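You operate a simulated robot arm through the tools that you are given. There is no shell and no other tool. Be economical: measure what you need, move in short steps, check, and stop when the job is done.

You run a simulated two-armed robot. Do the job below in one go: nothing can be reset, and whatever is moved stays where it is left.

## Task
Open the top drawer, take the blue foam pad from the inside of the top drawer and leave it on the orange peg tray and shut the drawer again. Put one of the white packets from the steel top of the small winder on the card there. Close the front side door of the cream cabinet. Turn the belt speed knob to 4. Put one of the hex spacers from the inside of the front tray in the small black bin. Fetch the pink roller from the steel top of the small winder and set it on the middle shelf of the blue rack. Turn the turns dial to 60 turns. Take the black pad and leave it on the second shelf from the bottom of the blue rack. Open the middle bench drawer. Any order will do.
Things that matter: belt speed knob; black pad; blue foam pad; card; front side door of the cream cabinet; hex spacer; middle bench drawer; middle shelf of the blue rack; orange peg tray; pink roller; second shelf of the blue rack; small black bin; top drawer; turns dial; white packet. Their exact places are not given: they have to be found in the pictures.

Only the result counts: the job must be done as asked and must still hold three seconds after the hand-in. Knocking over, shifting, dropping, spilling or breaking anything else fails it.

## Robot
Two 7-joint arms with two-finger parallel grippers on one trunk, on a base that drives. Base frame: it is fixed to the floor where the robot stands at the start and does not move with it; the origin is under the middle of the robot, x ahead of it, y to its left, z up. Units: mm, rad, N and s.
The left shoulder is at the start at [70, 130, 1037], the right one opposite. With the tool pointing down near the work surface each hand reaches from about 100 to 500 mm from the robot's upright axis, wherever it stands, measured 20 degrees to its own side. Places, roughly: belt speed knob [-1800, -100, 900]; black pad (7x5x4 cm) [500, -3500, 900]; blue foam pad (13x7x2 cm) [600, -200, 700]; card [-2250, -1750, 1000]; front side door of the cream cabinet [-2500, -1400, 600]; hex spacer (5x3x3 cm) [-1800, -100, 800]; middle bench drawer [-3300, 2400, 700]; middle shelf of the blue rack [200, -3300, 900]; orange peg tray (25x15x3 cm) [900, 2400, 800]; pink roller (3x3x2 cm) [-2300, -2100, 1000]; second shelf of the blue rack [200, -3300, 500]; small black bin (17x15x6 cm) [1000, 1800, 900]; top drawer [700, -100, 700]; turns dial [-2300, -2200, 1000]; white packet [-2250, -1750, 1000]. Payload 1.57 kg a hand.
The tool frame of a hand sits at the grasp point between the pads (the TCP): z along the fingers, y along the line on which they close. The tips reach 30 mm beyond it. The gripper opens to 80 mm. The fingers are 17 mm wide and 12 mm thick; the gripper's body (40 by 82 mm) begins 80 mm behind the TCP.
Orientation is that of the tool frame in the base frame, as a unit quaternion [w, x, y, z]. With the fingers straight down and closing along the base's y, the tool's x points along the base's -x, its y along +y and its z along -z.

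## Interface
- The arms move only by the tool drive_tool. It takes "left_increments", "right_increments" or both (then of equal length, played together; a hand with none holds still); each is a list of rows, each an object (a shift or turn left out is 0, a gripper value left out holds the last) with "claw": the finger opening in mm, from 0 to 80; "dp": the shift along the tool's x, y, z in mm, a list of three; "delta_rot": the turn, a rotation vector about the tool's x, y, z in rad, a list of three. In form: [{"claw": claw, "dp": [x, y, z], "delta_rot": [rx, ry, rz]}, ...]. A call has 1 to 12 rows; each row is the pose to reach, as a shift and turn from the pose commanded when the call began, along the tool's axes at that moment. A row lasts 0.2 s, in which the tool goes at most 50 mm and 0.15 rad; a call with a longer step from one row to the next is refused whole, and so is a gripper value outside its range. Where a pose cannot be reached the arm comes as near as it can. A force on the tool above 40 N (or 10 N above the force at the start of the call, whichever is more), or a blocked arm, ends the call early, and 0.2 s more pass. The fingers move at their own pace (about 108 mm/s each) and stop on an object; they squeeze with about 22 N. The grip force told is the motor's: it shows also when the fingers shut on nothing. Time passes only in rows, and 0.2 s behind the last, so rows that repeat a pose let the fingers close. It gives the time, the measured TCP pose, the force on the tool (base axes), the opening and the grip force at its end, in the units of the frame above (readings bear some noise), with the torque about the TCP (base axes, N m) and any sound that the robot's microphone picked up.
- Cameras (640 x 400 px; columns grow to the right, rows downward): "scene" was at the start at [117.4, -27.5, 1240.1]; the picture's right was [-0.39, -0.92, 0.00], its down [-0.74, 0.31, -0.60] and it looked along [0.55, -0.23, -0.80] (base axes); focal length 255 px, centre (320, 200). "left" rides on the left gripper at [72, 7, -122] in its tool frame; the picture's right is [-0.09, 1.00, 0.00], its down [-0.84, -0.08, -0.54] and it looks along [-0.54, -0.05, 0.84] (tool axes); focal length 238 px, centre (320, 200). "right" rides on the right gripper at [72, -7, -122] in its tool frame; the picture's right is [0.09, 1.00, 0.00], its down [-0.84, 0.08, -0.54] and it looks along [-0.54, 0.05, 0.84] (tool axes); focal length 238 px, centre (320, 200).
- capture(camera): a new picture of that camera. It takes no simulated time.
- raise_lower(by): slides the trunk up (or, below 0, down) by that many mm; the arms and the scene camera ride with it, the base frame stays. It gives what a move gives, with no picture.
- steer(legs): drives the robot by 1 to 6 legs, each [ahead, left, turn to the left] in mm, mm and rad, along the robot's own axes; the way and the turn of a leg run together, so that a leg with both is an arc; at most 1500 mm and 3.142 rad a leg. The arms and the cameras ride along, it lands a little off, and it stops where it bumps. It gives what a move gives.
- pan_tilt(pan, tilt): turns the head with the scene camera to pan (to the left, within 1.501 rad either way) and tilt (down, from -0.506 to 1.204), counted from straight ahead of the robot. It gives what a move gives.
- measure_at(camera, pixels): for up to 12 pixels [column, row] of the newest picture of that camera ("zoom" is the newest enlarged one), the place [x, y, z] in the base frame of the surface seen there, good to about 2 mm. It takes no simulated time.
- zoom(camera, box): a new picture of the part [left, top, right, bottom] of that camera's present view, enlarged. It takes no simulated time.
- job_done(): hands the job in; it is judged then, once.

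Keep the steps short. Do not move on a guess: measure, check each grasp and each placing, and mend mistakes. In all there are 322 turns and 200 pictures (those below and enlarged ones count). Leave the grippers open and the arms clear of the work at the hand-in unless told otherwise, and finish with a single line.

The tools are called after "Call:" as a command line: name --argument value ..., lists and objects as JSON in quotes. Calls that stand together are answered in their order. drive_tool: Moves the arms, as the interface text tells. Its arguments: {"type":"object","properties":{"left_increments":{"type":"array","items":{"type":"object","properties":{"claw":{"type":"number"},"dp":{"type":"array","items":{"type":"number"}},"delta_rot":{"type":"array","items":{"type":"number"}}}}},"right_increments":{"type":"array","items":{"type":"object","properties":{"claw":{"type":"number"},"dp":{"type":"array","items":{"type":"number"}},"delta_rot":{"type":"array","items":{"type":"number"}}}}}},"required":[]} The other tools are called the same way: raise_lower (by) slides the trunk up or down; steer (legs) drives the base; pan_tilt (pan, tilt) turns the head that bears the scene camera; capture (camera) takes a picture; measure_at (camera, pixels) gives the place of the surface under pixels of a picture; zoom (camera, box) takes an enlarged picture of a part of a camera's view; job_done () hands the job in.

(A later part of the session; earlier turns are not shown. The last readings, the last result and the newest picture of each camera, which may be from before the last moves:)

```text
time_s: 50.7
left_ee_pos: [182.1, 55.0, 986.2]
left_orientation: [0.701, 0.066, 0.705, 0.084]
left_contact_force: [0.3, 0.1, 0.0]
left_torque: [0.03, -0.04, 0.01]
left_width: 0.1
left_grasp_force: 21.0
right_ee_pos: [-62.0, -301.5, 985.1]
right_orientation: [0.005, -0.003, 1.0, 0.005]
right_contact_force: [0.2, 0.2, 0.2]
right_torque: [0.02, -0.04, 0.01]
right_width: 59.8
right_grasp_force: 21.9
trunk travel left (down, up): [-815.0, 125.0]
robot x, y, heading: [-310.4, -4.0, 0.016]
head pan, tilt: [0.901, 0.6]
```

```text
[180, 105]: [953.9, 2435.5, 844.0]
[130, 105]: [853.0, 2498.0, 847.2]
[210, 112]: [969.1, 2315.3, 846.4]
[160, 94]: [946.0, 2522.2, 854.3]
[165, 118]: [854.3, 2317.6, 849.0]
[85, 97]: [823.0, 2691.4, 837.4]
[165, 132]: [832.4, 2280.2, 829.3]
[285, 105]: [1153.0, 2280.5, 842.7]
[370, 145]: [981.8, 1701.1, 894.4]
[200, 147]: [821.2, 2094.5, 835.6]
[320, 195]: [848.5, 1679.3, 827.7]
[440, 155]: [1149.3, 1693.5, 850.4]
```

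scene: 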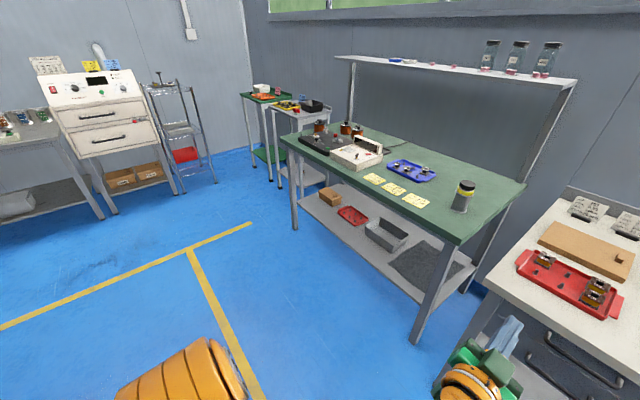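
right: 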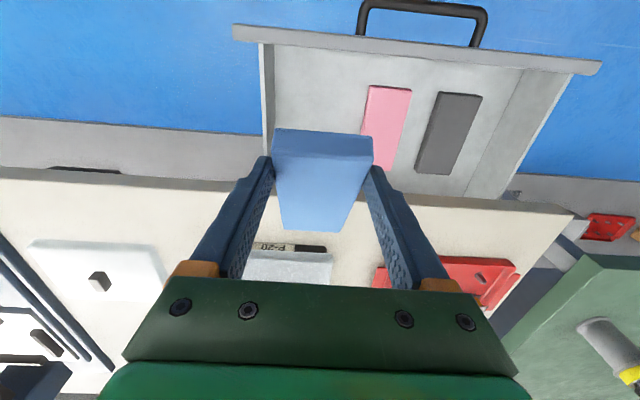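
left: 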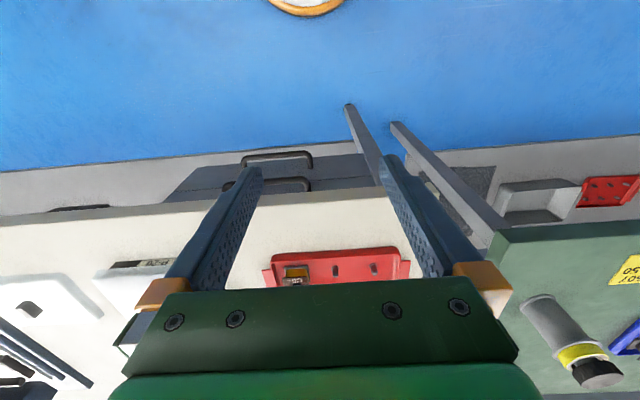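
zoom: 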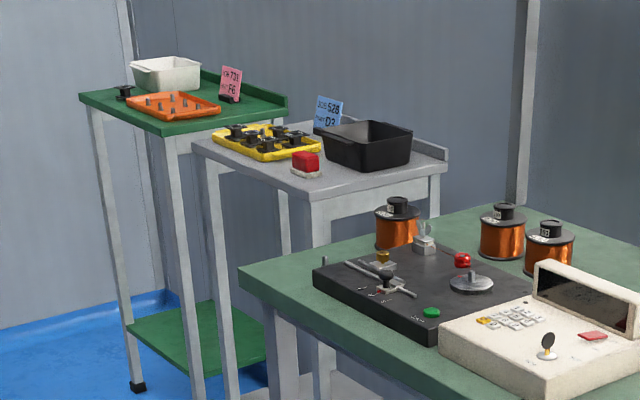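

The orange tray is at about (908, 2420, 847) on the green table, the black bin at (980, 1700). First I fold the left hand back to pointing down and aside.

Call:
drive_tool --left_increments '[{"claw": 80, "delta_rot": [0.017, 0.142, -0.013], "dp": [0, 15, -15]}, {"delta_rot": [0.035, 0.283, -0.027], "dp": [0, 30, -30]}, {"delta_rot": [0.052, 0.425, -0.04], "dp": [0, 45, -45]}, {"delta_rot": [0.069, 0.567, -0.053], "dp": [0, 60, -60]}, {"delta_rot": [0.087, 0.708, -0.067], "dp": [0, 75, -75]}, {"delta_rot": [0.104, 0.85, -0.08], "dp": [0, 90, -100]}, {"delta_rot": [0.122, 0.991, -0.094], "dp": [0, 105, -125]}, {"delta_rot": [0.139, 1.133, -0.107], "dp": [0, 120, -150]}, {"delta_rot": [0.156, 1.275, -0.12], "dp": [0, 135, -175]}, {"delta_rot": [0.174, 1.416, -0.134], "dp": [0, 150, -200]}, {"delta_rot": [0.191, 1.558, -0.147], "dp": [0, 165, -225]}]'

Call:
steer --legs '[[0, 1150, -0.016], [820, 1150, 0]]'

Call:
pan_tilt --pan 0.1 --tilt 0.9

Call:
capture --camera "scene"

```text
time_s: 52.3
left_ee_pos: [70.9, 197.8, 989.9]
left_orientation: [0.306, 0.031, 0.943, 0.131]
left_contact_force: [-0.3, 0.4, 0.4]
left_torque: [0.02, 0.01, -0.01]
left_width: 80.1
left_grasp_force: 0.0
left hand out of reach, approached as far as the arm can: row 7
right_ee_pos: [-61.2, -302.3, 985.0]
right_orientation: [0.005, -0.003, 1.0, 0.005]
right_contact_force: [-0.5, -0.6, 0.0]
right_torque: [0.0, 0.01, 0.02]
right_width: 60.0
right_grasp_force: 22.3
trunk travel left (down, up): [-815.0, 125.0]
robot x, y, heading: [-306.3, -3.7, 0.014]
head pan, tilt: [0.901, 0.6]
stopped in row 7 (left hand): the arm was blocked; the commanded pose is now the measured one
```

```text
time_s: 64.8
left_ee_pos: [853.6, 2520.4, 991.1]
left_orientation: [0.306, 0.027, 0.943, 0.132]
left_contact_force: [-0.2, -0.1, 0.2]
left_torque: [-0.01, 0.0, -0.02]
left_width: 79.9
left_grasp_force: 0.0
right_ee_pos: [724.8, 2018.0, 984.1]
right_orientation: [0.005, -0.007, 1.0, 0.006]
right_contact_force: [0.1, -0.8, -0.1]
right_torque: [0.01, 0.0, 0.01]
right_width: 59.7
right_grasp_force: 22.2
trunk travel left (down, up): [-815.0, 125.0]
robot x, y, heading: [468.4, 2315.3, 0.022]
head pan, tilt: [0.901, 0.6]
```

```text
time_s: 65.9
left_ee_pos: [853.4, 2521.1, 989.2]
left_orientation: [0.305, 0.027, 0.943, 0.133]
left_contact_force: [-0.1, -0.2, -0.7]
left_torque: [-0.02, -0.02, -0.01]
left_width: 80.1
left_grasp_force: 0.0
right_ee_pos: [723.7, 2018.5, 984.7]
right_orientation: [0.005, -0.007, 1.0, 0.005]
right_contact_force: [0.3, -0.7, 0.1]
right_torque: [0.02, 0.01, 0.0]
right_width: 59.7
right_grasp_force: 22.1
trunk travel left (down, up): [-815.0, 125.0]
robot x, y, heading: [474.5, 2314.8, 0.021]
head pan, tilt: [0.099, 0.901]
```

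```text
178 pictures are left
```

scene: 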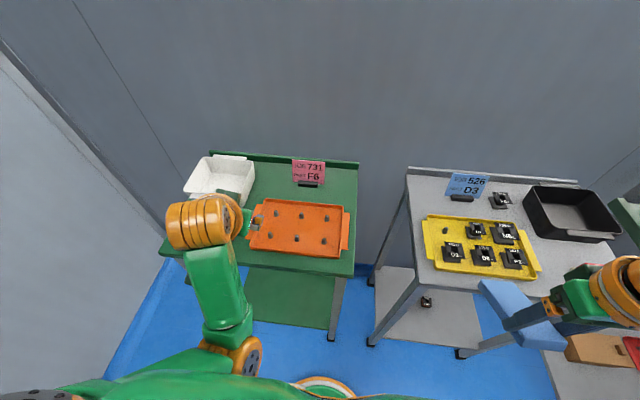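

The tray with six pegs is straight ahead at (298,228). I straighten the left hand, lifting it and moving it left out of the way.

Call:
drive_tool --left_increments '[{"dp": [0, 10, -10]}, {"dp": [0, 20, -20], "delta_rot": [0.045, 0.104, -0.009]}, {"dp": [0, 35, -30], "delta_rot": [0.09, 0.207, -0.018]}, {"dp": [0, 50, -40], "delta_rot": [0.134, 0.31, -0.027]}, {"dp": [0, 60, -50], "delta_rot": [0.179, 0.414, -0.037]}, {"dp": [0, 70, -60], "delta_rot": [0.223, 0.518, -0.046]}, {"dp": [0, 80, -70], "delta_rot": [0.268, 0.621, -0.055]}]'

Call:
measure_at --camera "scene" --pixels '[[260, 205], [340, 210], [255, 248], [340, 252], [272, 213], [324, 217], [325, 240], [298, 226], [272, 236], [310, 228], [298, 210], [298, 238]]'

```text
time_s: 66.6
left_ee_pos: [847.6, 2579.5, 993.5]
left_orientation: [0.252, 0.012, 0.951, 0.178]
left_contact_force: [-0.6, -0.1, 1.1]
left_torque: [-0.03, 0.01, 0.0]
left_width: 80.3
left_grasp_force: 0.0
left hand out of reach, approached as far as the arm can: row 2, 3
right_ee_pos: [724.6, 2019.3, 985.0]
right_orientation: [0.004, -0.006, 1.0, 0.006]
right_contact_force: [0.1, -0.4, 0.5]
right_torque: [0.01, 0.02, 0.01]
right_width: 59.6
right_grasp_force: 21.8
trunk travel left (down, up): [-815.0, 125.0]
robot x, y, heading: [471.4, 2316.3, 0.025]
head pan, tilt: [0.099, 0.901]
stopped in row 3 (left hand): the arm was blocked; the commanded pose is now the measured one
```

```text
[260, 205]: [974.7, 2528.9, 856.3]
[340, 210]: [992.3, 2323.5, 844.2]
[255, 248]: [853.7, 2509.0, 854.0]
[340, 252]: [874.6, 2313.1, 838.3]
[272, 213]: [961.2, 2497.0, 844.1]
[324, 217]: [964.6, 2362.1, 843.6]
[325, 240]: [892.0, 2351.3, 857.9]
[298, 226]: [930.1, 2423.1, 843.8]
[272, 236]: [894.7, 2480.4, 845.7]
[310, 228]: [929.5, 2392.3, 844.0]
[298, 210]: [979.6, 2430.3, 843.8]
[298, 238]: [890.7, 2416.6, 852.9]
```

Tray floor z 844, pegs near 858. I want a precise position of each peg to rest the pad level on three of them.

Call:
zoom --camera "scene" --box '[230, 190, 358, 270]'

```text
5.00 times, centred on (294, 230) of scene
```

zoom: 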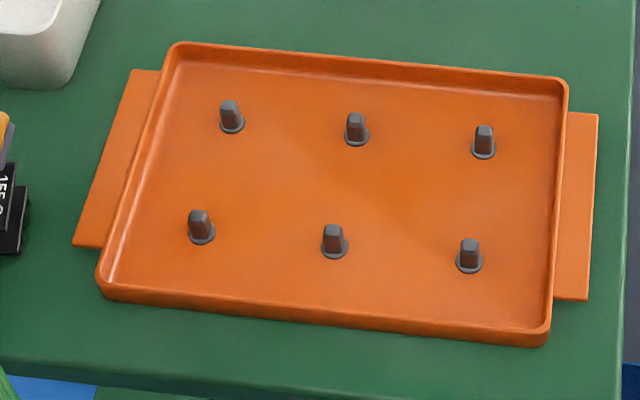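

Call:
measure_at --camera "zoom" --pixels '[[229, 104], [356, 116], [484, 129], [197, 213], [332, 228], [469, 243], [180, 48], [560, 82], [105, 292], [545, 338]]'

```text
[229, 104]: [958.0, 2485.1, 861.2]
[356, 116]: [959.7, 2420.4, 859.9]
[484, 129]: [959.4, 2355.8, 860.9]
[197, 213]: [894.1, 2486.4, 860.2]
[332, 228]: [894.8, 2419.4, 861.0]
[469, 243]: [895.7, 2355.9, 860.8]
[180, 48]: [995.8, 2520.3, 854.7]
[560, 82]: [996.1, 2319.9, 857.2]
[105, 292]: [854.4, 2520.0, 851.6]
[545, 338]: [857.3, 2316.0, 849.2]
```

Pegs: rows x 895 / 959, columns y 2355 / 2420 / 2486, tops z ≈ 861. I'll lay the pad at 45° over three pegs. Check the left wall distance before turning.

Call:
measure_at --camera "scene" --pixels '[[40, 250], [60, 340], [120, 150], [10, 100], [195, 190], [230, 170], [215, 165]]'

```text
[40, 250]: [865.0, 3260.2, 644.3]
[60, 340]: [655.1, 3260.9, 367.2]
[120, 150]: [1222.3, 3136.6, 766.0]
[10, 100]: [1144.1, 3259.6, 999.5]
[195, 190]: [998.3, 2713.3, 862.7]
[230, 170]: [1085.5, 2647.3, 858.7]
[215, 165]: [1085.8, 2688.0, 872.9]
```

Wall is far (y 3260). I turn left 0.475 rad.

Call:
steer --legs '[[0, 0, 0.475]]'

```text
time_s: 68.3
left_ee_pos: [686.7, 2719.5, 994.2]
left_orientation: [0.204, -0.211, 0.928, 0.231]
left_contact_force: [0.3, -0.2, 0.7]
left_torque: [0.0, 0.0, -0.01]
left_width: 80.0
left_grasp_force: 0.1
right_ee_pos: [831.2, 2165.9, 984.2]
right_orientation: [0.004, -0.242, 0.97, 0.006]
right_contact_force: [0.5, 0.2, -1.4]
right_torque: [0.01, 0.0, -0.01]
right_width: 59.8
right_grasp_force: 22.8
trunk travel left (down, up): [-815.0, 125.0]
robot x, y, heading: [475.3, 2314.9, 0.499]
head pan, tilt: [0.099, 0.901]
```

Now shift the right hand over the tray and turn it 0.295 rad, staying high.

Call:
drive_tool --right_increments '[{"dp": [-32, 33, 0]}, {"dp": [-64, 66, 0], "delta_rot": [0, 0, -0.1]}, {"dp": [-96, 99, 0], "delta_rot": [0, 0, -0.2]}, {"dp": [-128, 132, 0], "delta_rot": [0, 0, -0.295]}, {"dp": [-159, 166, 0], "delta_rot": [0, 0, -0.295]}, {"dp": [-159, 166, 40], "delta_rot": [0, 0, -0.295]}, {"dp": [-159, 166, 60], "delta_rot": [0, 0, -0.295]}]'

Call:
pan_tilt --pan -0.3 --tilt 0.95

Call:
capture --camera "scene"

Call:
capture --camera "right"

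```text
time_s: 69.9
left_ee_pos: [682.9, 2718.4, 995.2]
left_orientation: [0.206, -0.212, 0.927, 0.232]
left_contact_force: [1.1, -0.2, -0.5]
left_torque: [0.0, -0.01, 0.03]
left_width: 80.1
left_grasp_force: 0.1
right_ee_pos: [892.2, 2386.8, 927.7]
right_orientation: [0.007, -0.382, 0.924, 0.006]
right_contact_force: [-1.8, -4.0, 11.8]
right_torque: [0.21, -0.7, -0.14]
right_width: 60.1
right_grasp_force: 22.5
trunk travel left (down, up): [-815.0, 125.0]
robot x, y, heading: [474.6, 2321.8, 0.494]
head pan, tilt: [0.099, 0.901]
```

```text
time_s: 70.8
left_ee_pos: [684.5, 2721.3, 994.3]
left_orientation: [0.204, -0.211, 0.928, 0.231]
left_contact_force: [-0.3, 0.1, 0.3]
left_torque: [-0.01, 0.02, -0.03]
left_width: 79.6
left_grasp_force: 0.1
right_ee_pos: [895.1, 2388.8, 924.9]
right_orientation: [0.005, -0.382, 0.924, 0.005]
right_contact_force: [-0.7, -0.6, 3.6]
right_torque: [0.16, -0.23, 0.05]
right_width: 59.8
right_grasp_force: 22.2
trunk travel left (down, up): [-815.0, 125.0]
robot x, y, heading: [475.5, 2320.2, 0.494]
head pan, tilt: [-0.3, 0.949]
```

```text
176 pictures are left
```

scene: 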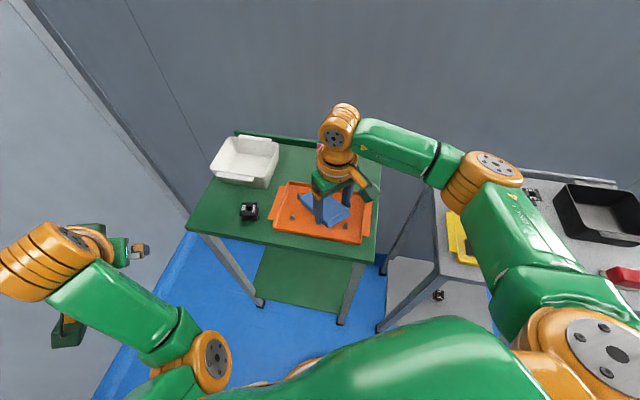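

```text
175 pictures are left
```

right: 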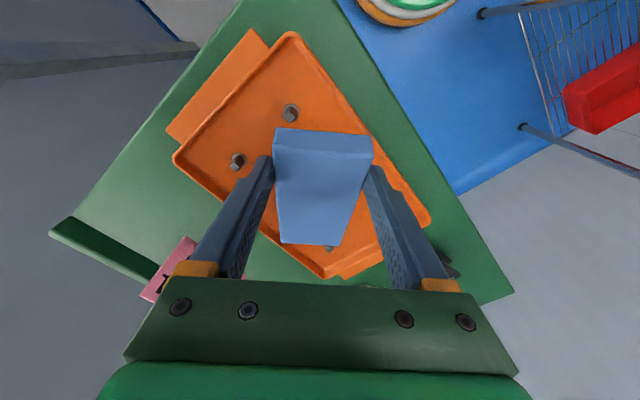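

There's a contact reading. I check the pad's tilt by measuring points on it.

Call:
measure_at --camera "right" --pixels '[[290, 160], [350, 160], [285, 235], [335, 238], [320, 200], [320, 140], [325, 245]]'

Call:
zoom --camera "scene" --box '[256, 160, 384, 240]'

```text
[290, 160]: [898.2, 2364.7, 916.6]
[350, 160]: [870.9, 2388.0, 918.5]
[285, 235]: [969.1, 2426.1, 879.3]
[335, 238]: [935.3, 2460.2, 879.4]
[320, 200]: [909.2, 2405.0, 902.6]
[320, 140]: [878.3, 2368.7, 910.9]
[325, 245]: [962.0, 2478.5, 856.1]
```

```text
5.00 times, centred on (320, 200) of scene
```

zoom: 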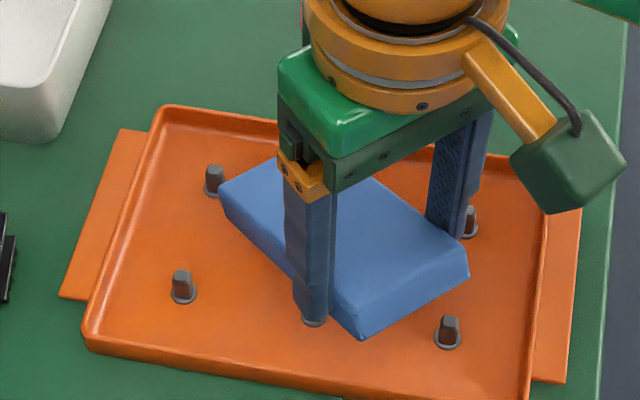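

The pad has pitched in the grip (far end low, already touching a peg). Lowering further will level it on the pegs; I go down in small steps.

Call:
drive_tool --right_increments '[{"dp": [0, 0, 5]}, {"dp": [0, 0, 10]}, {"dp": [0, 0, 15]}, {"dp": [0, 0, 20]}, {"dp": [0, 0, 25]}]'

Call:
zoom --camera "scene" --box '[256, 160, 384, 240]'

```text
time_s: 72.0
left_ee_pos: [681.4, 2719.7, 994.4]
left_orientation: [0.206, -0.212, 0.927, 0.233]
left_contact_force: [0.7, 0.5, 0.3]
left_torque: [0.01, -0.04, -0.05]
left_width: 80.0
left_grasp_force: 0.0
right_ee_pos: [890.9, 2387.1, 904.8]
right_orientation: [0.006, -0.381, 0.924, 0.006]
right_contact_force: [-5.6, -2.1, 9.7]
right_torque: [0.25, -0.54, -0.04]
right_width: 59.8
right_grasp_force: 21.9
trunk travel left (down, up): [-815.0, 125.0]
robot x, y, heading: [471.6, 2316.9, 0.497]
head pan, tilt: [-0.3, 0.949]
```

```text
5.00 times, centred on (320, 200) of scene
```

zoom: 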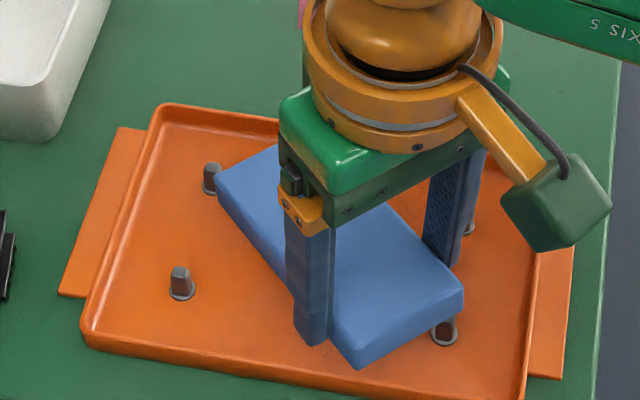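

Nearly level now. Lower a few more mm and open.

Call:
drive_tool --right_increments '[{"dp": [0, 0, 4]}, {"dp": [0, 0, 7]}, {"dp": [0, 0, 7], "claw": 80}, {"dp": [0, 0, 7]}, {"dp": [0, 0, 7]}]'

Call:
drive_tool --right_increments '[{"dp": [0, 0, -30]}, {"dp": [0, 0, -70]}, {"dp": [0, 0, -110]}, {"dp": [30, -30, -130]}, {"dp": [60, -60, -140]}, {"dp": [90, -90, -140]}, {"dp": [120, -120, -140]}]'

Call:
zoom --camera "scene" --box '[256, 160, 384, 240]'

```text
time_s: 73.2
left_ee_pos: [686.8, 2720.9, 994.1]
left_orientation: [0.203, -0.212, 0.927, 0.232]
left_contact_force: [-0.2, -0.1, -0.5]
left_torque: [0.0, -0.01, -0.01]
left_width: 79.8
left_grasp_force: 0.0
right_ee_pos: [895.6, 2388.1, 895.6]
right_orientation: [0.004, -0.381, 0.924, 0.006]
right_contact_force: [-0.2, 0.3, -0.4]
right_torque: [0.02, 0.01, 0.01]
right_width: 80.1
right_grasp_force: 0.0
trunk travel left (down, up): [-815.0, 125.0]
robot x, y, heading: [471.2, 2317.6, 0.499]
head pan, tilt: [-0.3, 0.949]
```

```text
time_s: 74.8
left_ee_pos: [685.3, 2718.9, 994.8]
left_orientation: [0.205, -0.211, 0.927, 0.232]
left_contact_force: [-0.3, 0.0, 0.5]
left_torque: [-0.01, -0.03, -0.02]
left_width: 79.9
left_grasp_force: 0.0
right_ee_pos: [894.4, 2212.7, 1033.2]
right_orientation: [0.004, -0.381, 0.924, 0.006]
right_contact_force: [-0.7, -0.3, -0.5]
right_torque: [0.02, -0.03, 0.02]
right_width: 79.7
right_grasp_force: 0.0
trunk travel left (down, up): [-815.0, 125.0]
robot x, y, heading: [471.5, 2311.0, 0.492]
head pan, tilt: [-0.3, 0.949]
```

```text
5.00 times, centred on (320, 200) of scene
```

zoom: 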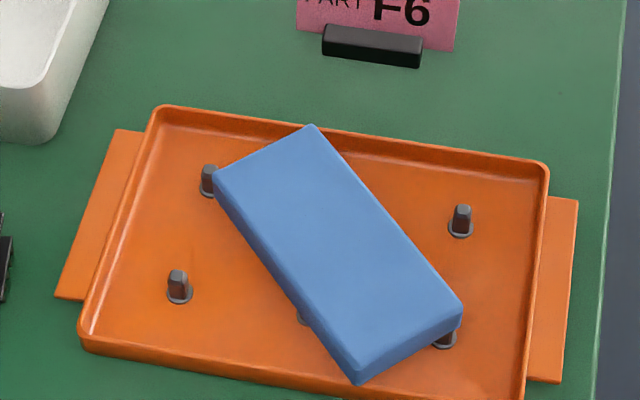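

The pad rests level on the orange tray. Next, I straighten the left arm (step back from the tables first), then go to the middle bench drawer.

Call:
steer --legs '[[-300, 0, 0]]'

Call:
drive_tool --left_increments '[{"dp": [0, 0, -20], "delta_rot": [0, -0.1, 0]}, {"dp": [0, 0, -40], "delta_rot": [0, -0.2, 0]}, {"dp": [-20, 0, -60], "delta_rot": [0, -0.3, 0]}]'

Call:
capture --camera "left"

```text
time_s: 76.9
left_ee_pos: [418.9, 2575.5, 992.0]
left_orientation: [0.203, -0.21, 0.928, 0.231]
left_contact_force: [-0.4, 0.1, 0.9]
left_torque: [0.0, 0.05, -0.01]
left_width: 80.1
left_grasp_force: 0.1
right_ee_pos: [626.7, 2068.7, 1031.7]
right_orientation: [0.003, -0.381, 0.925, 0.006]
right_contact_force: [0.2, -0.2, 0.2]
right_torque: [0.02, 0.01, 0.01]
right_width: 79.9
right_grasp_force: 0.0
trunk travel left (down, up): [-815.0, 125.0]
robot x, y, heading: [207.7, 2168.5, 0.494]
head pan, tilt: [-0.3, 0.949]
```

```text
time_s: 77.7
left_ee_pos: [437.7, 2570.8, 1055.9]
left_orientation: [0.331, -0.172, 0.885, 0.28]
left_contact_force: [-0.5, -0.5, 0.4]
left_torque: [0.01, 0.0, -0.02]
left_width: 80.2
left_grasp_force: 0.0
left hand out of reach, approached as far as the arm can: row 2, 3
right_ee_pos: [625.5, 2069.1, 1032.8]
right_orientation: [0.003, -0.381, 0.924, 0.006]
right_contact_force: [-0.2, -0.6, -0.1]
right_torque: [0.02, 0.0, -0.01]
right_width: 79.9
right_grasp_force: 0.0
trunk travel left (down, up): [-815.0, 125.0]
robot x, y, heading: [205.6, 2175.7, 0.493]
head pan, tilt: [-0.3, 0.949]
```

```text
171 pictures are left
```

left: 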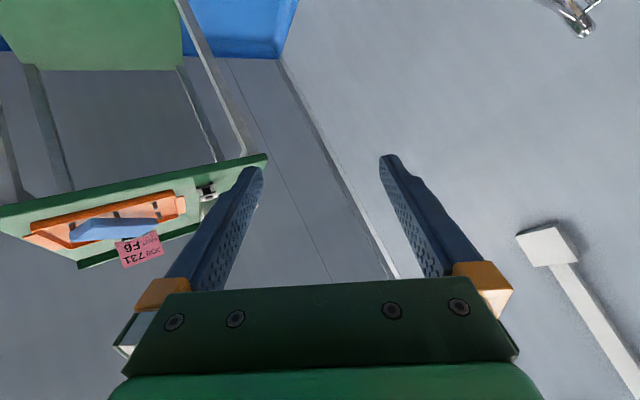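

Call:
drive_tool --left_increments '[{"dp": [0, -40, 0]}, {"dp": [0, -80, 0]}, {"dp": [0, -120, 0], "delta_rot": [0.05, 0.1, -0.013]}, {"dp": [0, -150, 0], "delta_rot": [0.1, 0.2, -0.026]}, {"dp": [0, -170, 0], "delta_rot": [0.15, 0.31, -0.039]}, {"dp": [0, -180, 0], "delta_rot": [0.2, 0.42, -0.053]}, {"dp": [0, -180, 0], "delta_rot": [0.26, 0.53, -0.067]}, {"dp": [0, -180, 0], "delta_rot": [0.32, 0.65, -0.083]}, {"dp": [0, -180, 0], "delta_rot": [0.36, 0.74, -0.095]}, {"dp": [0, -180, 0], "delta_rot": [0.393, 0.807, -0.103]}]'

```text
time_s: 78.2
left_ee_pos: [478.9, 2553.2, 1123.1]
left_orientation: [0.428, -0.185, 0.818, 0.337]
left_contact_force: [-0.9, 0.1, 0.1]
left_torque: [-0.04, 0.04, 0.01]
left_width: 80.3
left_grasp_force: 0.1
right_ee_pos: [627.1, 2068.0, 1030.7]
right_orientation: [0.004, -0.381, 0.925, 0.007]
right_contact_force: [1.2, -0.8, -0.2]
right_torque: [0.01, -0.04, 0.0]
right_width: 80.2
right_grasp_force: 0.0
trunk travel left (down, up): [-815.0, 125.0]
robot x, y, heading: [204.7, 2170.7, 0.49]
head pan, tilt: [-0.3, 0.949]
stopped in row 2 (left hand): the arm was blocked; the commanded pose is now the measured one
```

Call:
pan_tilt --pan 0.6 --tilt 0.7

Call:
capture --camera "scene"

```text
time_s: 79.4
left_ee_pos: [479.1, 2552.4, 1122.8]
left_orientation: [0.427, -0.186, 0.818, 0.338]
left_contact_force: [0.1, 0.0, -0.2]
left_torque: [-0.01, -0.03, -0.01]
left_width: 79.9
left_grasp_force: 0.0
right_ee_pos: [626.2, 2068.7, 1031.4]
right_orientation: [0.004, -0.381, 0.925, 0.005]
right_contact_force: [-1.2, -0.1, 0.7]
right_torque: [0.03, 0.02, -0.01]
right_width: 80.3
right_grasp_force: 0.0
trunk travel left (down, up): [-815.0, 125.0]
robot x, y, heading: [206.4, 2172.0, 0.49]
head pan, tilt: [0.6, 0.7]
```

```text
170 pictures are left
```

scene: 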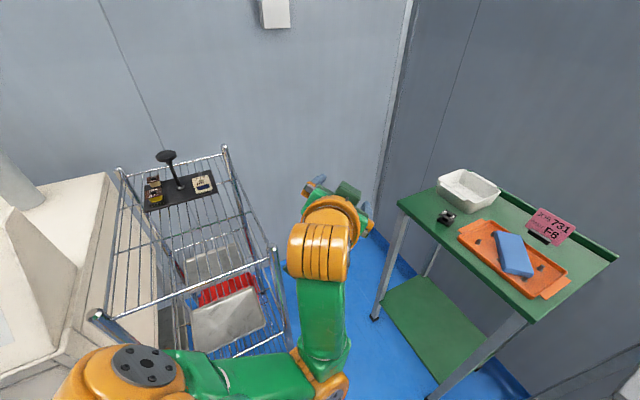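

The left elbow is folded. I move that hand ahead and inward first, then try to turn it down.

Call:
drive_tool --left_increments '[{"dp": [-12, -5, 20]}, {"dp": [-25, -10, 42]}, {"dp": [-37, -15, 63]}, {"dp": [-50, -19, 84]}, {"dp": [-55, -40, 76]}, {"dp": [-60, -56, 70]}, {"dp": [-65, -73, 63]}]'

```text
time_s: 81.0
left_ee_pos: [593.4, 2551.3, 1126.0]
left_orientation: [0.428, -0.189, 0.816, 0.339]
left_contact_force: [-0.7, -0.2, -0.3]
left_torque: [0.02, -0.05, -0.02]
left_width: 80.0
left_grasp_force: 0.0
right_ee_pos: [626.4, 2068.4, 1033.5]
right_orientation: [0.005, -0.381, 0.925, 0.005]
right_contact_force: [-0.1, -0.8, -0.1]
right_torque: [-0.01, -0.02, 0.01]
right_width: 80.1
right_grasp_force: 0.0
trunk travel left (down, up): [-815.0, 125.0]
robot x, y, heading: [203.7, 2171.1, 0.489]
head pan, tilt: [0.6, 0.7]
```

Call:
drive_tool --left_increments '[{"delta_rot": [0.059, 0.132, -0.004]}, {"delta_rot": [0.118, 0.263, -0.009]}, {"delta_rot": [0.177, 0.395, -0.013]}, {"delta_rot": [0.236, 0.526, -0.017]}, {"delta_rot": [0.296, 0.658, -0.022]}, {"delta_rot": [0.355, 0.79, -0.026]}, {"delta_rot": [0.414, 0.921, -0.03]}, {"delta_rot": [0.473, 1.053, -0.035]}]'

```text
time_s: 82.8
left_ee_pos: [545.5, 2520.9, 1106.8]
left_orientation: [-0.003, -0.238, 0.971, -0.006]
left_contact_force: [-0.1, 0.6, -0.4]
left_torque: [-0.02, 0.0, -0.01]
left_width: 79.8
left_grasp_force: 0.1
left hand out of reach, approached as far as the arm can: row 6, 7, 8
right_ee_pos: [626.2, 2068.7, 1032.0]
right_orientation: [0.005, -0.381, 0.925, 0.005]
right_contact_force: [0.2, -0.4, 0.0]
right_torque: [0.0, -0.01, 0.02]
right_width: 79.8
right_grasp_force: 0.0
trunk travel left (down, up): [-815.0, 125.0]
robot x, y, heading: [208.3, 2169.8, 0.489]
head pan, tilt: [0.6, 0.7]
```

Both hands now point down. I tuck them in, drive to the open middle of the room and turn to face −x to look for the bench drawers.

Call:
drive_tool --left_increments '[{"dp": [40, 0, 0]}, {"dp": [80, 0, 0]}, {"dp": [120, 0, 0]}, {"dp": [150, 0, 0]}]' --right_increments '[{"delta_rot": [0, 0, 0.1]}, {"delta_rot": [0, 0, 0.2]}, {"delta_rot": [0, 0, 0.295]}, {"dp": [20, 0, 0], "delta_rot": [0, 0, 0.295]}]'

Call:
steer --legs '[[-680, -621, 0], [0, 0, 2.0]]'

Call:
pan_tilt --pan 0 --tilt 0.35

Call:
capture --camera "scene"

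```text
time_s: 83.8
left_ee_pos: [536.6, 2504.6, 1137.1]
left_orientation: [-0.004, -0.238, 0.971, -0.004]
left_contact_force: [0.0, -0.5, -0.1]
left_torque: [0.0, 0.02, 0.03]
left_width: 80.1
left_grasp_force: 0.1
left hand out of reach, approached as far as the arm can: row 1, 2, 3, 4
right_ee_pos: [610.4, 2053.8, 1031.0]
right_orientation: [0.004, -0.24, 0.971, 0.006]
right_contact_force: [0.4, 0.1, 0.1]
right_torque: [0.01, -0.03, -0.02]
right_width: 80.0
right_grasp_force: 0.0
trunk travel left (down, up): [-815.0, 125.0]
robot x, y, heading: [207.2, 2171.9, 0.493]
head pan, tilt: [0.6, 0.7]
```

```text
time_s: 93.5
left_ee_pos: [-543.1, 1447.6, 1134.3]
left_orientation: [-0.003, 0.951, -0.308, 0.006]
left_contact_force: [-0.4, -0.1, 0.1]
left_torque: [0.01, 0.01, 0.03]
left_width: 80.1
left_grasp_force: 0.0
right_ee_pos: [-173.1, 1716.7, 1030.9]
right_orientation: [0.004, 0.952, -0.305, -0.007]
right_contact_force: [-0.4, -1.5, 0.1]
right_torque: [0.01, -0.02, 0.02]
right_width: 80.0
right_grasp_force: 0.1
trunk travel left (down, up): [-815.0, 125.0]
robot x, y, heading: [-97.3, 1299.1, 2.528]
head pan, tilt: [0.6, 0.7]
```

```text
time_s: 94.5
left_ee_pos: [-542.6, 1447.7, 1134.6]
left_orientation: [-0.003, 0.951, -0.308, 0.006]
left_contact_force: [0.2, -0.8, 0.0]
left_torque: [0.01, -0.02, -0.02]
left_width: 79.9
left_grasp_force: 0.0
right_ee_pos: [-174.4, 1716.4, 1030.5]
right_orientation: [0.004, 0.952, -0.306, -0.007]
right_contact_force: [0.5, 0.1, 0.3]
right_torque: [-0.01, 0.02, 0.01]
right_width: 80.0
right_grasp_force: 0.0
trunk travel left (down, up): [-815.0, 125.0]
robot x, y, heading: [-96.4, 1295.6, 2.528]
head pan, tilt: [0.0, 0.351]
```

```text
169 pictures are left
```

scene: 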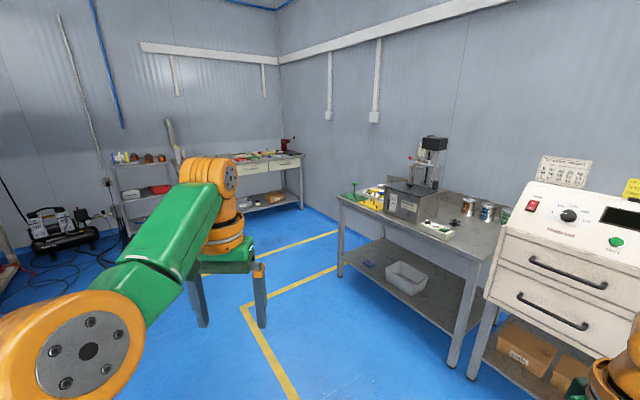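

The corner bench with drawers is at about (270,165). I zoom there.

Call:
zoom --camera "scene" --box '[200, 125, 328, 205]'

Call:
measure_at --camera "zoom" --pixels '[[215, 210], [310, 200], [430, 185], [490, 165], [510, 320], [480, 180], [260, 215], [370, 200]]'

Call:
measure_at --camera "scene" --pixels '[[275, 165], [300, 205], [340, 275], [460, 365], [345, 200], [200, 210], [120, 230], [470, 270]]'

```text
5.00 times, centred on (264, 165) of scene
```

zoom: 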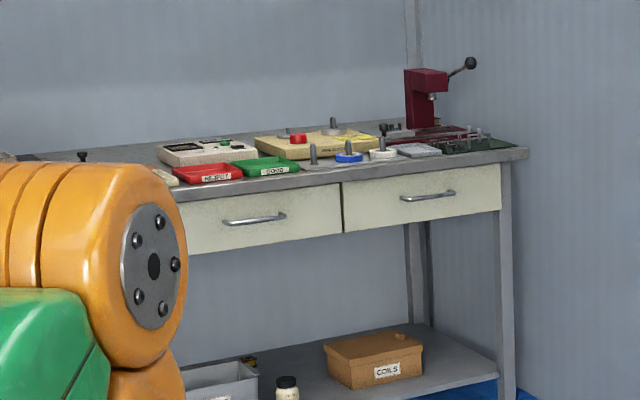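

```text
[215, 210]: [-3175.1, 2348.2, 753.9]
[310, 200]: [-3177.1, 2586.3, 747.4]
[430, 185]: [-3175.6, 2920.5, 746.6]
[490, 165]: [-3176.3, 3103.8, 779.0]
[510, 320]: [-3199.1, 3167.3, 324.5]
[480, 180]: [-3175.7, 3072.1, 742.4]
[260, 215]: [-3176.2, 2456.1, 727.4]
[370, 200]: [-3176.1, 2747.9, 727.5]
```

```text
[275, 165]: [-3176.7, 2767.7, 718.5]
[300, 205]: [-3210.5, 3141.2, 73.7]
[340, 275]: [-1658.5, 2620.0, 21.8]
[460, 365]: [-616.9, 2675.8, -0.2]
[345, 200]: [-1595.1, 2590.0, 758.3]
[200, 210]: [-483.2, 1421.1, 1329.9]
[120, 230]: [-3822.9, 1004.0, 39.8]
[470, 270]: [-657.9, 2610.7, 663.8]
```

The bench's drawer faces are at x −3176, facing +x; middle drawer handle near y 2430. I drive there and look.

Call:
steer --legs '[[0, 0, 0.614], [1150, 0, 0], [1150, -1050, 0]]'

Call:
pan_tilt --pan 0 --tilt 0.6

Call:
capture --camera "scene"

```text
refused: leg 3 is longer than a leg can be; nothing moved
```

```text
time_s: 95.3
left_ee_pos: [-543.0, 1447.4, 1135.9]
left_orientation: [-0.003, 0.951, -0.308, 0.005]
left_contact_force: [0.3, -0.8, -0.6]
left_torque: [-0.01, 0.03, 0.01]
left_width: 80.1
left_grasp_force: 0.1
right_ee_pos: [-172.3, 1716.6, 1030.7]
right_orientation: [0.004, 0.952, -0.306, -0.007]
right_contact_force: [-0.4, -0.5, -0.2]
right_torque: [-0.02, -0.02, 0.0]
right_width: 80.1
right_grasp_force: 0.1
trunk travel left (down, up): [-815.0, 125.0]
robot x, y, heading: [-96.2, 1296.9, 2.528]
head pan, tilt: [0.0, 0.6]
```

```text
167 pictures are left
```

scene: 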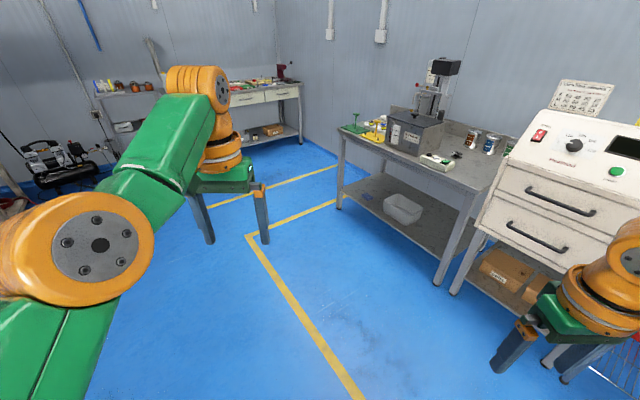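

Call:
steer --legs '[[0, 0, 0.614], [1300, 0, 0], [950, -1040, 0]]'

Call:
capture --camera "scene"

```text
time_s: 109.9
left_ee_pos: [-2704.2, 2303.8, 1135.8]
left_orientation: [-0.004, 1.0, -0.03, 0.004]
left_contact_force: [0.6, 0.0, 0.3]
left_torque: [0.02, -0.01, -0.01]
left_width: 79.9
left_grasp_force: 0.1
right_ee_pos: [-2534.8, 2729.3, 1030.4]
right_orientation: [0.005, 1.0, -0.027, -0.005]
right_contact_force: [-0.1, 0.5, 0.2]
right_torque: [-0.04, -0.02, -0.01]
right_width: 80.1
right_grasp_force: 0.0
trunk travel left (down, up): [-815.0, 125.0]
robot x, y, heading: [-2244.6, 2419.8, 3.093]
head pan, tilt: [0.0, 0.6]
```

```text
166 pictures are left
```

scene: 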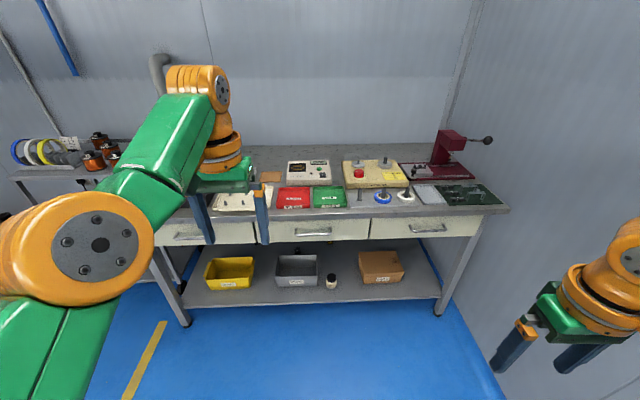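

Three drawers; the middle one's handle is at (312,233). I measure it.

Call:
zoom --camera "scene" --box '[240, 190, 400, 290]'

Call:
measure_at --camera "zoom" --pixels '[[290, 172], [225, 174], [360, 170], [290, 165], [290, 150], [290, 100], [290, 200], [150, 170], [500, 160], [218, 168], [366, 164]]'

```text
4.00 times, centred on (320, 240) of scene
```

zoom: 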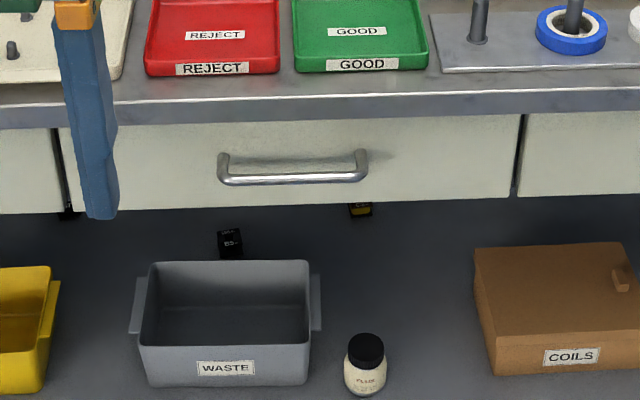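

```text
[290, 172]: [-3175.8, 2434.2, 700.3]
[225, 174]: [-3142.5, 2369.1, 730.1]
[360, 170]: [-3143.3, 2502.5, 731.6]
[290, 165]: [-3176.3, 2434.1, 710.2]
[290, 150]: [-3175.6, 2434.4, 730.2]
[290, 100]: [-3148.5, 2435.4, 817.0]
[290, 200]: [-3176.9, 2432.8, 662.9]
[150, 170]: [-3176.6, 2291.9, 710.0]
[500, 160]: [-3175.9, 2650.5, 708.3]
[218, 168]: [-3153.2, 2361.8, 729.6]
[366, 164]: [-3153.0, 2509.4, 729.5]
```

The bar runs at x ≈ −3142, z ≈ 729, y 2365–2505. I turn the right hand to point ahead while moving it forward.

Call:
drive_tool --right_increments '[{"claw": 44, "dp": [-15, 0, 0], "delta_rot": [-0.086, -0.086, 0.086]}, {"dp": [-30, 0, 0], "delta_rot": [-0.172, -0.172, 0.172]}, {"dp": [-45, 0, 0], "delta_rot": [-0.258, -0.258, 0.258]}, {"dp": [-60, 0, 0], "delta_rot": [-0.344, -0.344, 0.344]}, {"dp": [-80, 0, 0], "delta_rot": [-0.43, -0.43, 0.43]}, {"dp": [-100, 0, 0], "delta_rot": [-0.516, -0.516, 0.516]}, {"dp": [-120, 0, 0], "delta_rot": [-0.602, -0.602, 0.602]}, {"dp": [-140, 0, 0], "delta_rot": [-0.688, -0.688, 0.688]}, {"dp": [-160, 0, 0], "delta_rot": [-0.774, -0.774, 0.774]}, {"dp": [-170, 0, 0], "delta_rot": [-0.86, -0.86, 0.86]}, {"dp": [-180, 0, 0], "delta_rot": [-0.946, -0.946, 0.946]}, {"dp": [-190, 0, 0], "delta_rot": [-1.032, -1.032, 1.032]}]'

Call:
drive_tool --right_increments '[{"delta_rot": [-0.06, -0.06, 0.06]}, {"delta_rot": [-0.12, -0.12, 0.12]}, {"delta_rot": [-0.177, -0.177, 0.177]}]'

Call:
steer --legs '[[200, 75, 0.049]]'

Call:
raise_lower --by -240

```text
time_s: 112.5
left_ee_pos: [-2705.2, 2304.1, 1135.9]
left_orientation: [-0.005, 1.0, -0.031, 0.004]
left_contact_force: [-0.1, -0.1, 0.1]
left_torque: [0.01, 0.05, -0.01]
left_width: 80.2
left_grasp_force: 0.1
right_ee_pos: [-2725.7, 2742.6, 1031.9]
right_orientation: [0.443, 0.609, -0.467, -0.464]
right_contact_force: [-0.7, -1.0, 0.1]
right_torque: [0.03, 0.01, 0.02]
right_width: 44.0
right_grasp_force: 0.2
trunk travel left (down, up): [-815.0, 125.0]
robot x, y, heading: [-2247.4, 2420.1, 3.095]
head pan, tilt: [0.0, 0.6]
```

```text
time_s: 113.3
left_ee_pos: [-2704.7, 2303.9, 1136.5]
left_orientation: [-0.005, 1.0, -0.03, 0.004]
left_contact_force: [0.3, -0.1, 0.1]
left_torque: [0.0, 0.01, -0.04]
left_width: 80.1
left_grasp_force: 0.1
right_ee_pos: [-2725.1, 2740.3, 1033.9]
right_orientation: [-0.491, -0.481, 0.514, 0.514]
right_contact_force: [0.3, 0.4, 0.9]
right_torque: [0.01, -0.01, -0.01]
right_width: 44.1
right_grasp_force: 0.1
trunk travel left (down, up): [-815.0, 125.0]
robot x, y, heading: [-2250.3, 2417.6, 3.096]
head pan, tilt: [0.0, 0.6]
```

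```text
time_s: 115.0
left_ee_pos: [-2899.0, 2214.4, 1136.5]
left_orientation: [-0.003, 1.0, -0.007, 0.004]
left_contact_force: [0.5, 0.5, 0.3]
left_torque: [0.01, 0.03, -0.01]
left_width: 80.0
left_grasp_force: 0.0
right_ee_pos: [-2938.4, 2649.8, 1034.4]
right_orientation: [0.504, 0.491, -0.502, -0.503]
right_contact_force: [-0.6, 0.7, 0.0]
right_torque: [-0.03, -0.02, 0.0]
right_width: 44.1
right_grasp_force: 0.1
trunk travel left (down, up): [-815.0, 125.0]
robot x, y, heading: [-2448.0, 2351.0, 3.143]
head pan, tilt: [0.0, 0.6]
```

```text
time_s: 117.5
left_ee_pos: [-2900.9, 2213.6, 895.9]
left_orientation: [-0.004, 1.0, -0.007, 0.005]
left_contact_force: [-0.2, -0.5, 0.0]
left_torque: [0.0, -0.02, 0.04]
left_width: 79.7
left_grasp_force: 0.0
right_ee_pos: [-2942.3, 2648.6, 794.1]
right_orientation: [0.503, 0.492, -0.502, -0.502]
right_contact_force: [-0.3, 0.2, 0.1]
right_torque: [-0.03, -0.06, -0.02]
right_width: 44.0
right_grasp_force: 0.1
trunk travel left (down, up): [-575.0, 365.0]
robot x, y, heading: [-2452.0, 2351.7, 3.139]
head pan, tilt: [0.0, 0.6]
```

Move to the handle's height and line: left 213, down 66, ahead 95.

Call:
drive_tool --right_increments '[{"dp": [40, -15, 0]}, {"dp": [80, -30, 5]}, {"dp": [120, -45, 20]}, {"dp": [160, -60, 35]}, {"dp": [195, -66, 60]}, {"dp": [213, -66, 90]}]'

Call:
capture --camera "right"

```text
time_s: 118.8
left_ee_pos: [-2901.3, 2211.6, 896.2]
left_orientation: [-0.004, 1.0, -0.007, 0.006]
left_contact_force: [0.9, 0.6, 0.6]
left_torque: [0.06, 0.01, -0.02]
left_width: 80.1
left_grasp_force: 0.1
right_ee_pos: [-3021.6, 2494.6, 716.1]
right_orientation: [-0.453, -0.515, 0.48, 0.546]
right_contact_force: [0.0, 0.5, 0.0]
right_torque: [0.03, 0.0, -0.06]
right_width: 44.0
right_grasp_force: 0.1
trunk travel left (down, up): [-575.0, 365.0]
robot x, y, heading: [-2448.2, 2348.5, 3.139]
head pan, tilt: [0.0, 0.6]
stopped in row 6 (right hand): the arm was blocked; the commanded pose is now the measured one
```

```text
164 pictures are left
```

right: 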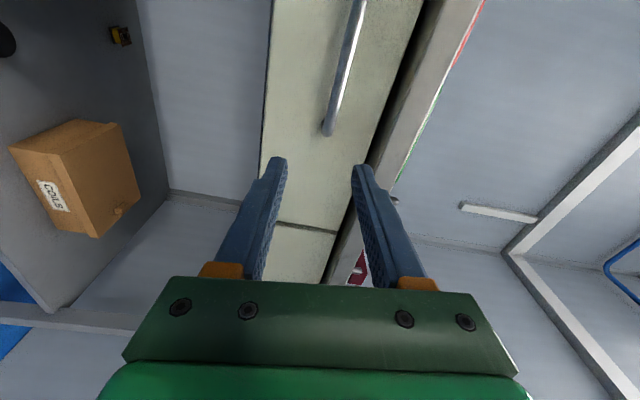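

The wrist limit stops it sideways at y 2494; I let the base slide 60 mm left instead and restore the tilt.

Call:
steer --legs '[[0, 60, 0]]'

Call:
drive_tool --right_increments '[{"dp": [0, 5, 15], "delta_rot": [0, 0.03, 0.06]}, {"dp": [0, 13, 30], "delta_rot": [0.004, 0.058, 0.128]}, {"dp": [0, 13, 30], "delta_rot": [0.004, 0.058, 0.128]}]'

Call:
capture --camera "right"

```text
time_s: 119.8
left_ee_pos: [-2900.9, 2154.6, 895.1]
left_orientation: [-0.005, 1.0, -0.007, 0.004]
left_contact_force: [-0.5, -0.1, -0.9]
left_torque: [0.03, 0.02, -0.01]
left_width: 79.9
left_grasp_force: 0.1
right_ee_pos: [-3021.1, 2436.2, 715.9]
right_orientation: [-0.453, -0.516, 0.481, 0.546]
right_contact_force: [0.0, -0.3, -0.8]
right_torque: [0.0, 0.01, 0.01]
right_width: 43.8
right_grasp_force: 0.0
trunk travel left (down, up): [-575.0, 365.0]
robot x, y, heading: [-2450.1, 2291.6, 3.137]
head pan, tilt: [0.0, 0.6]
```

```text
time_s: 120.6
left_ee_pos: [-2899.7, 2154.8, 895.6]
left_orientation: [-0.003, 1.0, -0.007, 0.004]
left_contact_force: [-1.3, -0.4, -0.6]
left_torque: [0.01, -0.05, 0.02]
left_width: 79.9
left_grasp_force: 0.1
right_ee_pos: [-3051.6, 2438.5, 729.2]
right_orientation: [0.501, 0.5, -0.5, -0.5]
right_contact_force: [0.9, 0.2, 0.1]
right_torque: [0.01, 0.02, -0.02]
right_width: 44.2
right_grasp_force: 0.0
trunk travel left (down, up): [-575.0, 365.0]
robot x, y, heading: [-2448.8, 2286.3, 3.142]
head pan, tilt: [0.0, 0.6]
```

```text
163 pictures are left
```

right: 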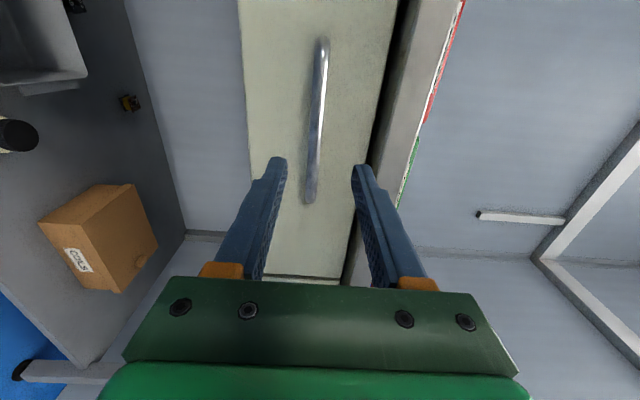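

Call:
measure_at --camera "right" --pixels '[[319, 90], [316, 130], [312, 180], [345, 110], [400, 120], [280, 110]]'

```text
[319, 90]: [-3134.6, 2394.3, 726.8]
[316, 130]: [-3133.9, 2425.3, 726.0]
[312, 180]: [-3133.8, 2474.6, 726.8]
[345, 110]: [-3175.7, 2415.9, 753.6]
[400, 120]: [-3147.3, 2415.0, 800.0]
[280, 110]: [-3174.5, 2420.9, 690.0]
```

Bar front x −3134, z 726.5. I lower 3 mm and drive ahead 84 mm, then close.

Call:
drive_tool --right_increments '[{"dp": [0, -3, 0]}]'

Call:
steer --legs '[[84, 0, 0]]'

Call:
drive_tool --right_increments '[{"claw": 0}, {"claw": 0}, {"claw": 0}]'

```text
time_s: 121.0
left_ee_pos: [-2900.2, 2153.8, 895.2]
left_orientation: [-0.003, 1.0, -0.007, 0.004]
left_contact_force: [-0.1, -0.5, -0.7]
left_torque: [0.02, 0.0, -0.01]
left_width: 80.3
left_grasp_force: 0.0
right_ee_pos: [-3051.7, 2437.1, 726.7]
right_orientation: [-0.5, -0.5, 0.501, 0.499]
right_contact_force: [0.3, -0.6, 0.0]
right_torque: [0.01, 0.0, 0.0]
right_width: 44.0
right_grasp_force: 0.1
trunk travel left (down, up): [-575.0, 365.0]
robot x, y, heading: [-2449.5, 2289.8, 3.141]
head pan, tilt: [0.0, 0.6]
```

```text
time_s: 122.1
left_ee_pos: [-2985.0, 2154.0, 896.1]
left_orientation: [-0.003, 1.0, -0.007, 0.004]
left_contact_force: [0.0, -0.3, -0.5]
left_torque: [0.0, -0.03, 0.02]
left_width: 79.9
left_grasp_force: 0.1
right_ee_pos: [-3135.2, 2435.8, 727.6]
right_orientation: [0.5, 0.501, -0.5, -0.499]
right_contact_force: [0.0, 0.1, -0.1]
right_torque: [0.01, 0.02, -0.02]
right_width: 43.9
right_grasp_force: 0.0
trunk travel left (down, up): [-575.0, 365.0]
robot x, y, heading: [-2533.6, 2289.8, -3.135]
head pan, tilt: [0.0, 0.6]
```

```text
time_s: 122.9
left_ee_pos: [-2986.4, 2152.5, 895.0]
left_orientation: [-0.004, 1.0, -0.006, 0.005]
left_contact_force: [-0.1, 0.0, 0.4]
left_torque: [0.01, -0.01, -0.03]
left_width: 79.9
left_grasp_force: 0.0
right_ee_pos: [-3137.4, 2435.5, 725.2]
right_orientation: [0.501, 0.5, -0.501, -0.498]
right_contact_force: [2.5, -0.8, -7.6]
right_torque: [0.05, -0.06, 0.1]
right_width: 11.6
right_grasp_force: 29.5
trunk travel left (down, up): [-575.0, 365.0]
robot x, y, heading: [-2532.1, 2293.1, -3.136]
head pan, tilt: [0.0, 0.6]
```

Gripped. Pull back 230 mm.

Call:
steer --legs '[[-230, 0, 0]]'

Call:
capture --camera "scene"

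```text
time_s: 124.6
left_ee_pos: [-2759.2, 2154.0, 893.4]
left_orientation: [-0.004, 1.0, -0.007, 0.006]
left_contact_force: [0.0, 0.2, -0.3]
left_torque: [0.0, -0.02, 0.02]
left_width: 80.2
left_grasp_force: 0.0
right_ee_pos: [-2910.1, 2435.5, 725.0]
right_orientation: [0.501, 0.501, -0.5, -0.498]
right_contact_force: [-1.4, -0.1, -8.4]
right_torque: [0.03, -0.01, 0.35]
right_width: 11.7
right_grasp_force: 28.7
trunk travel left (down, up): [-575.0, 365.0]
robot x, y, heading: [-2303.6, 2290.1, -3.143]
head pan, tilt: [0.0, 0.6]
```

```text
162 pictures are left
```

scene: 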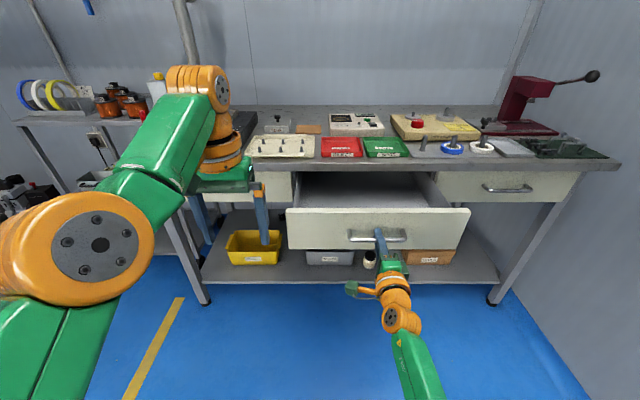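

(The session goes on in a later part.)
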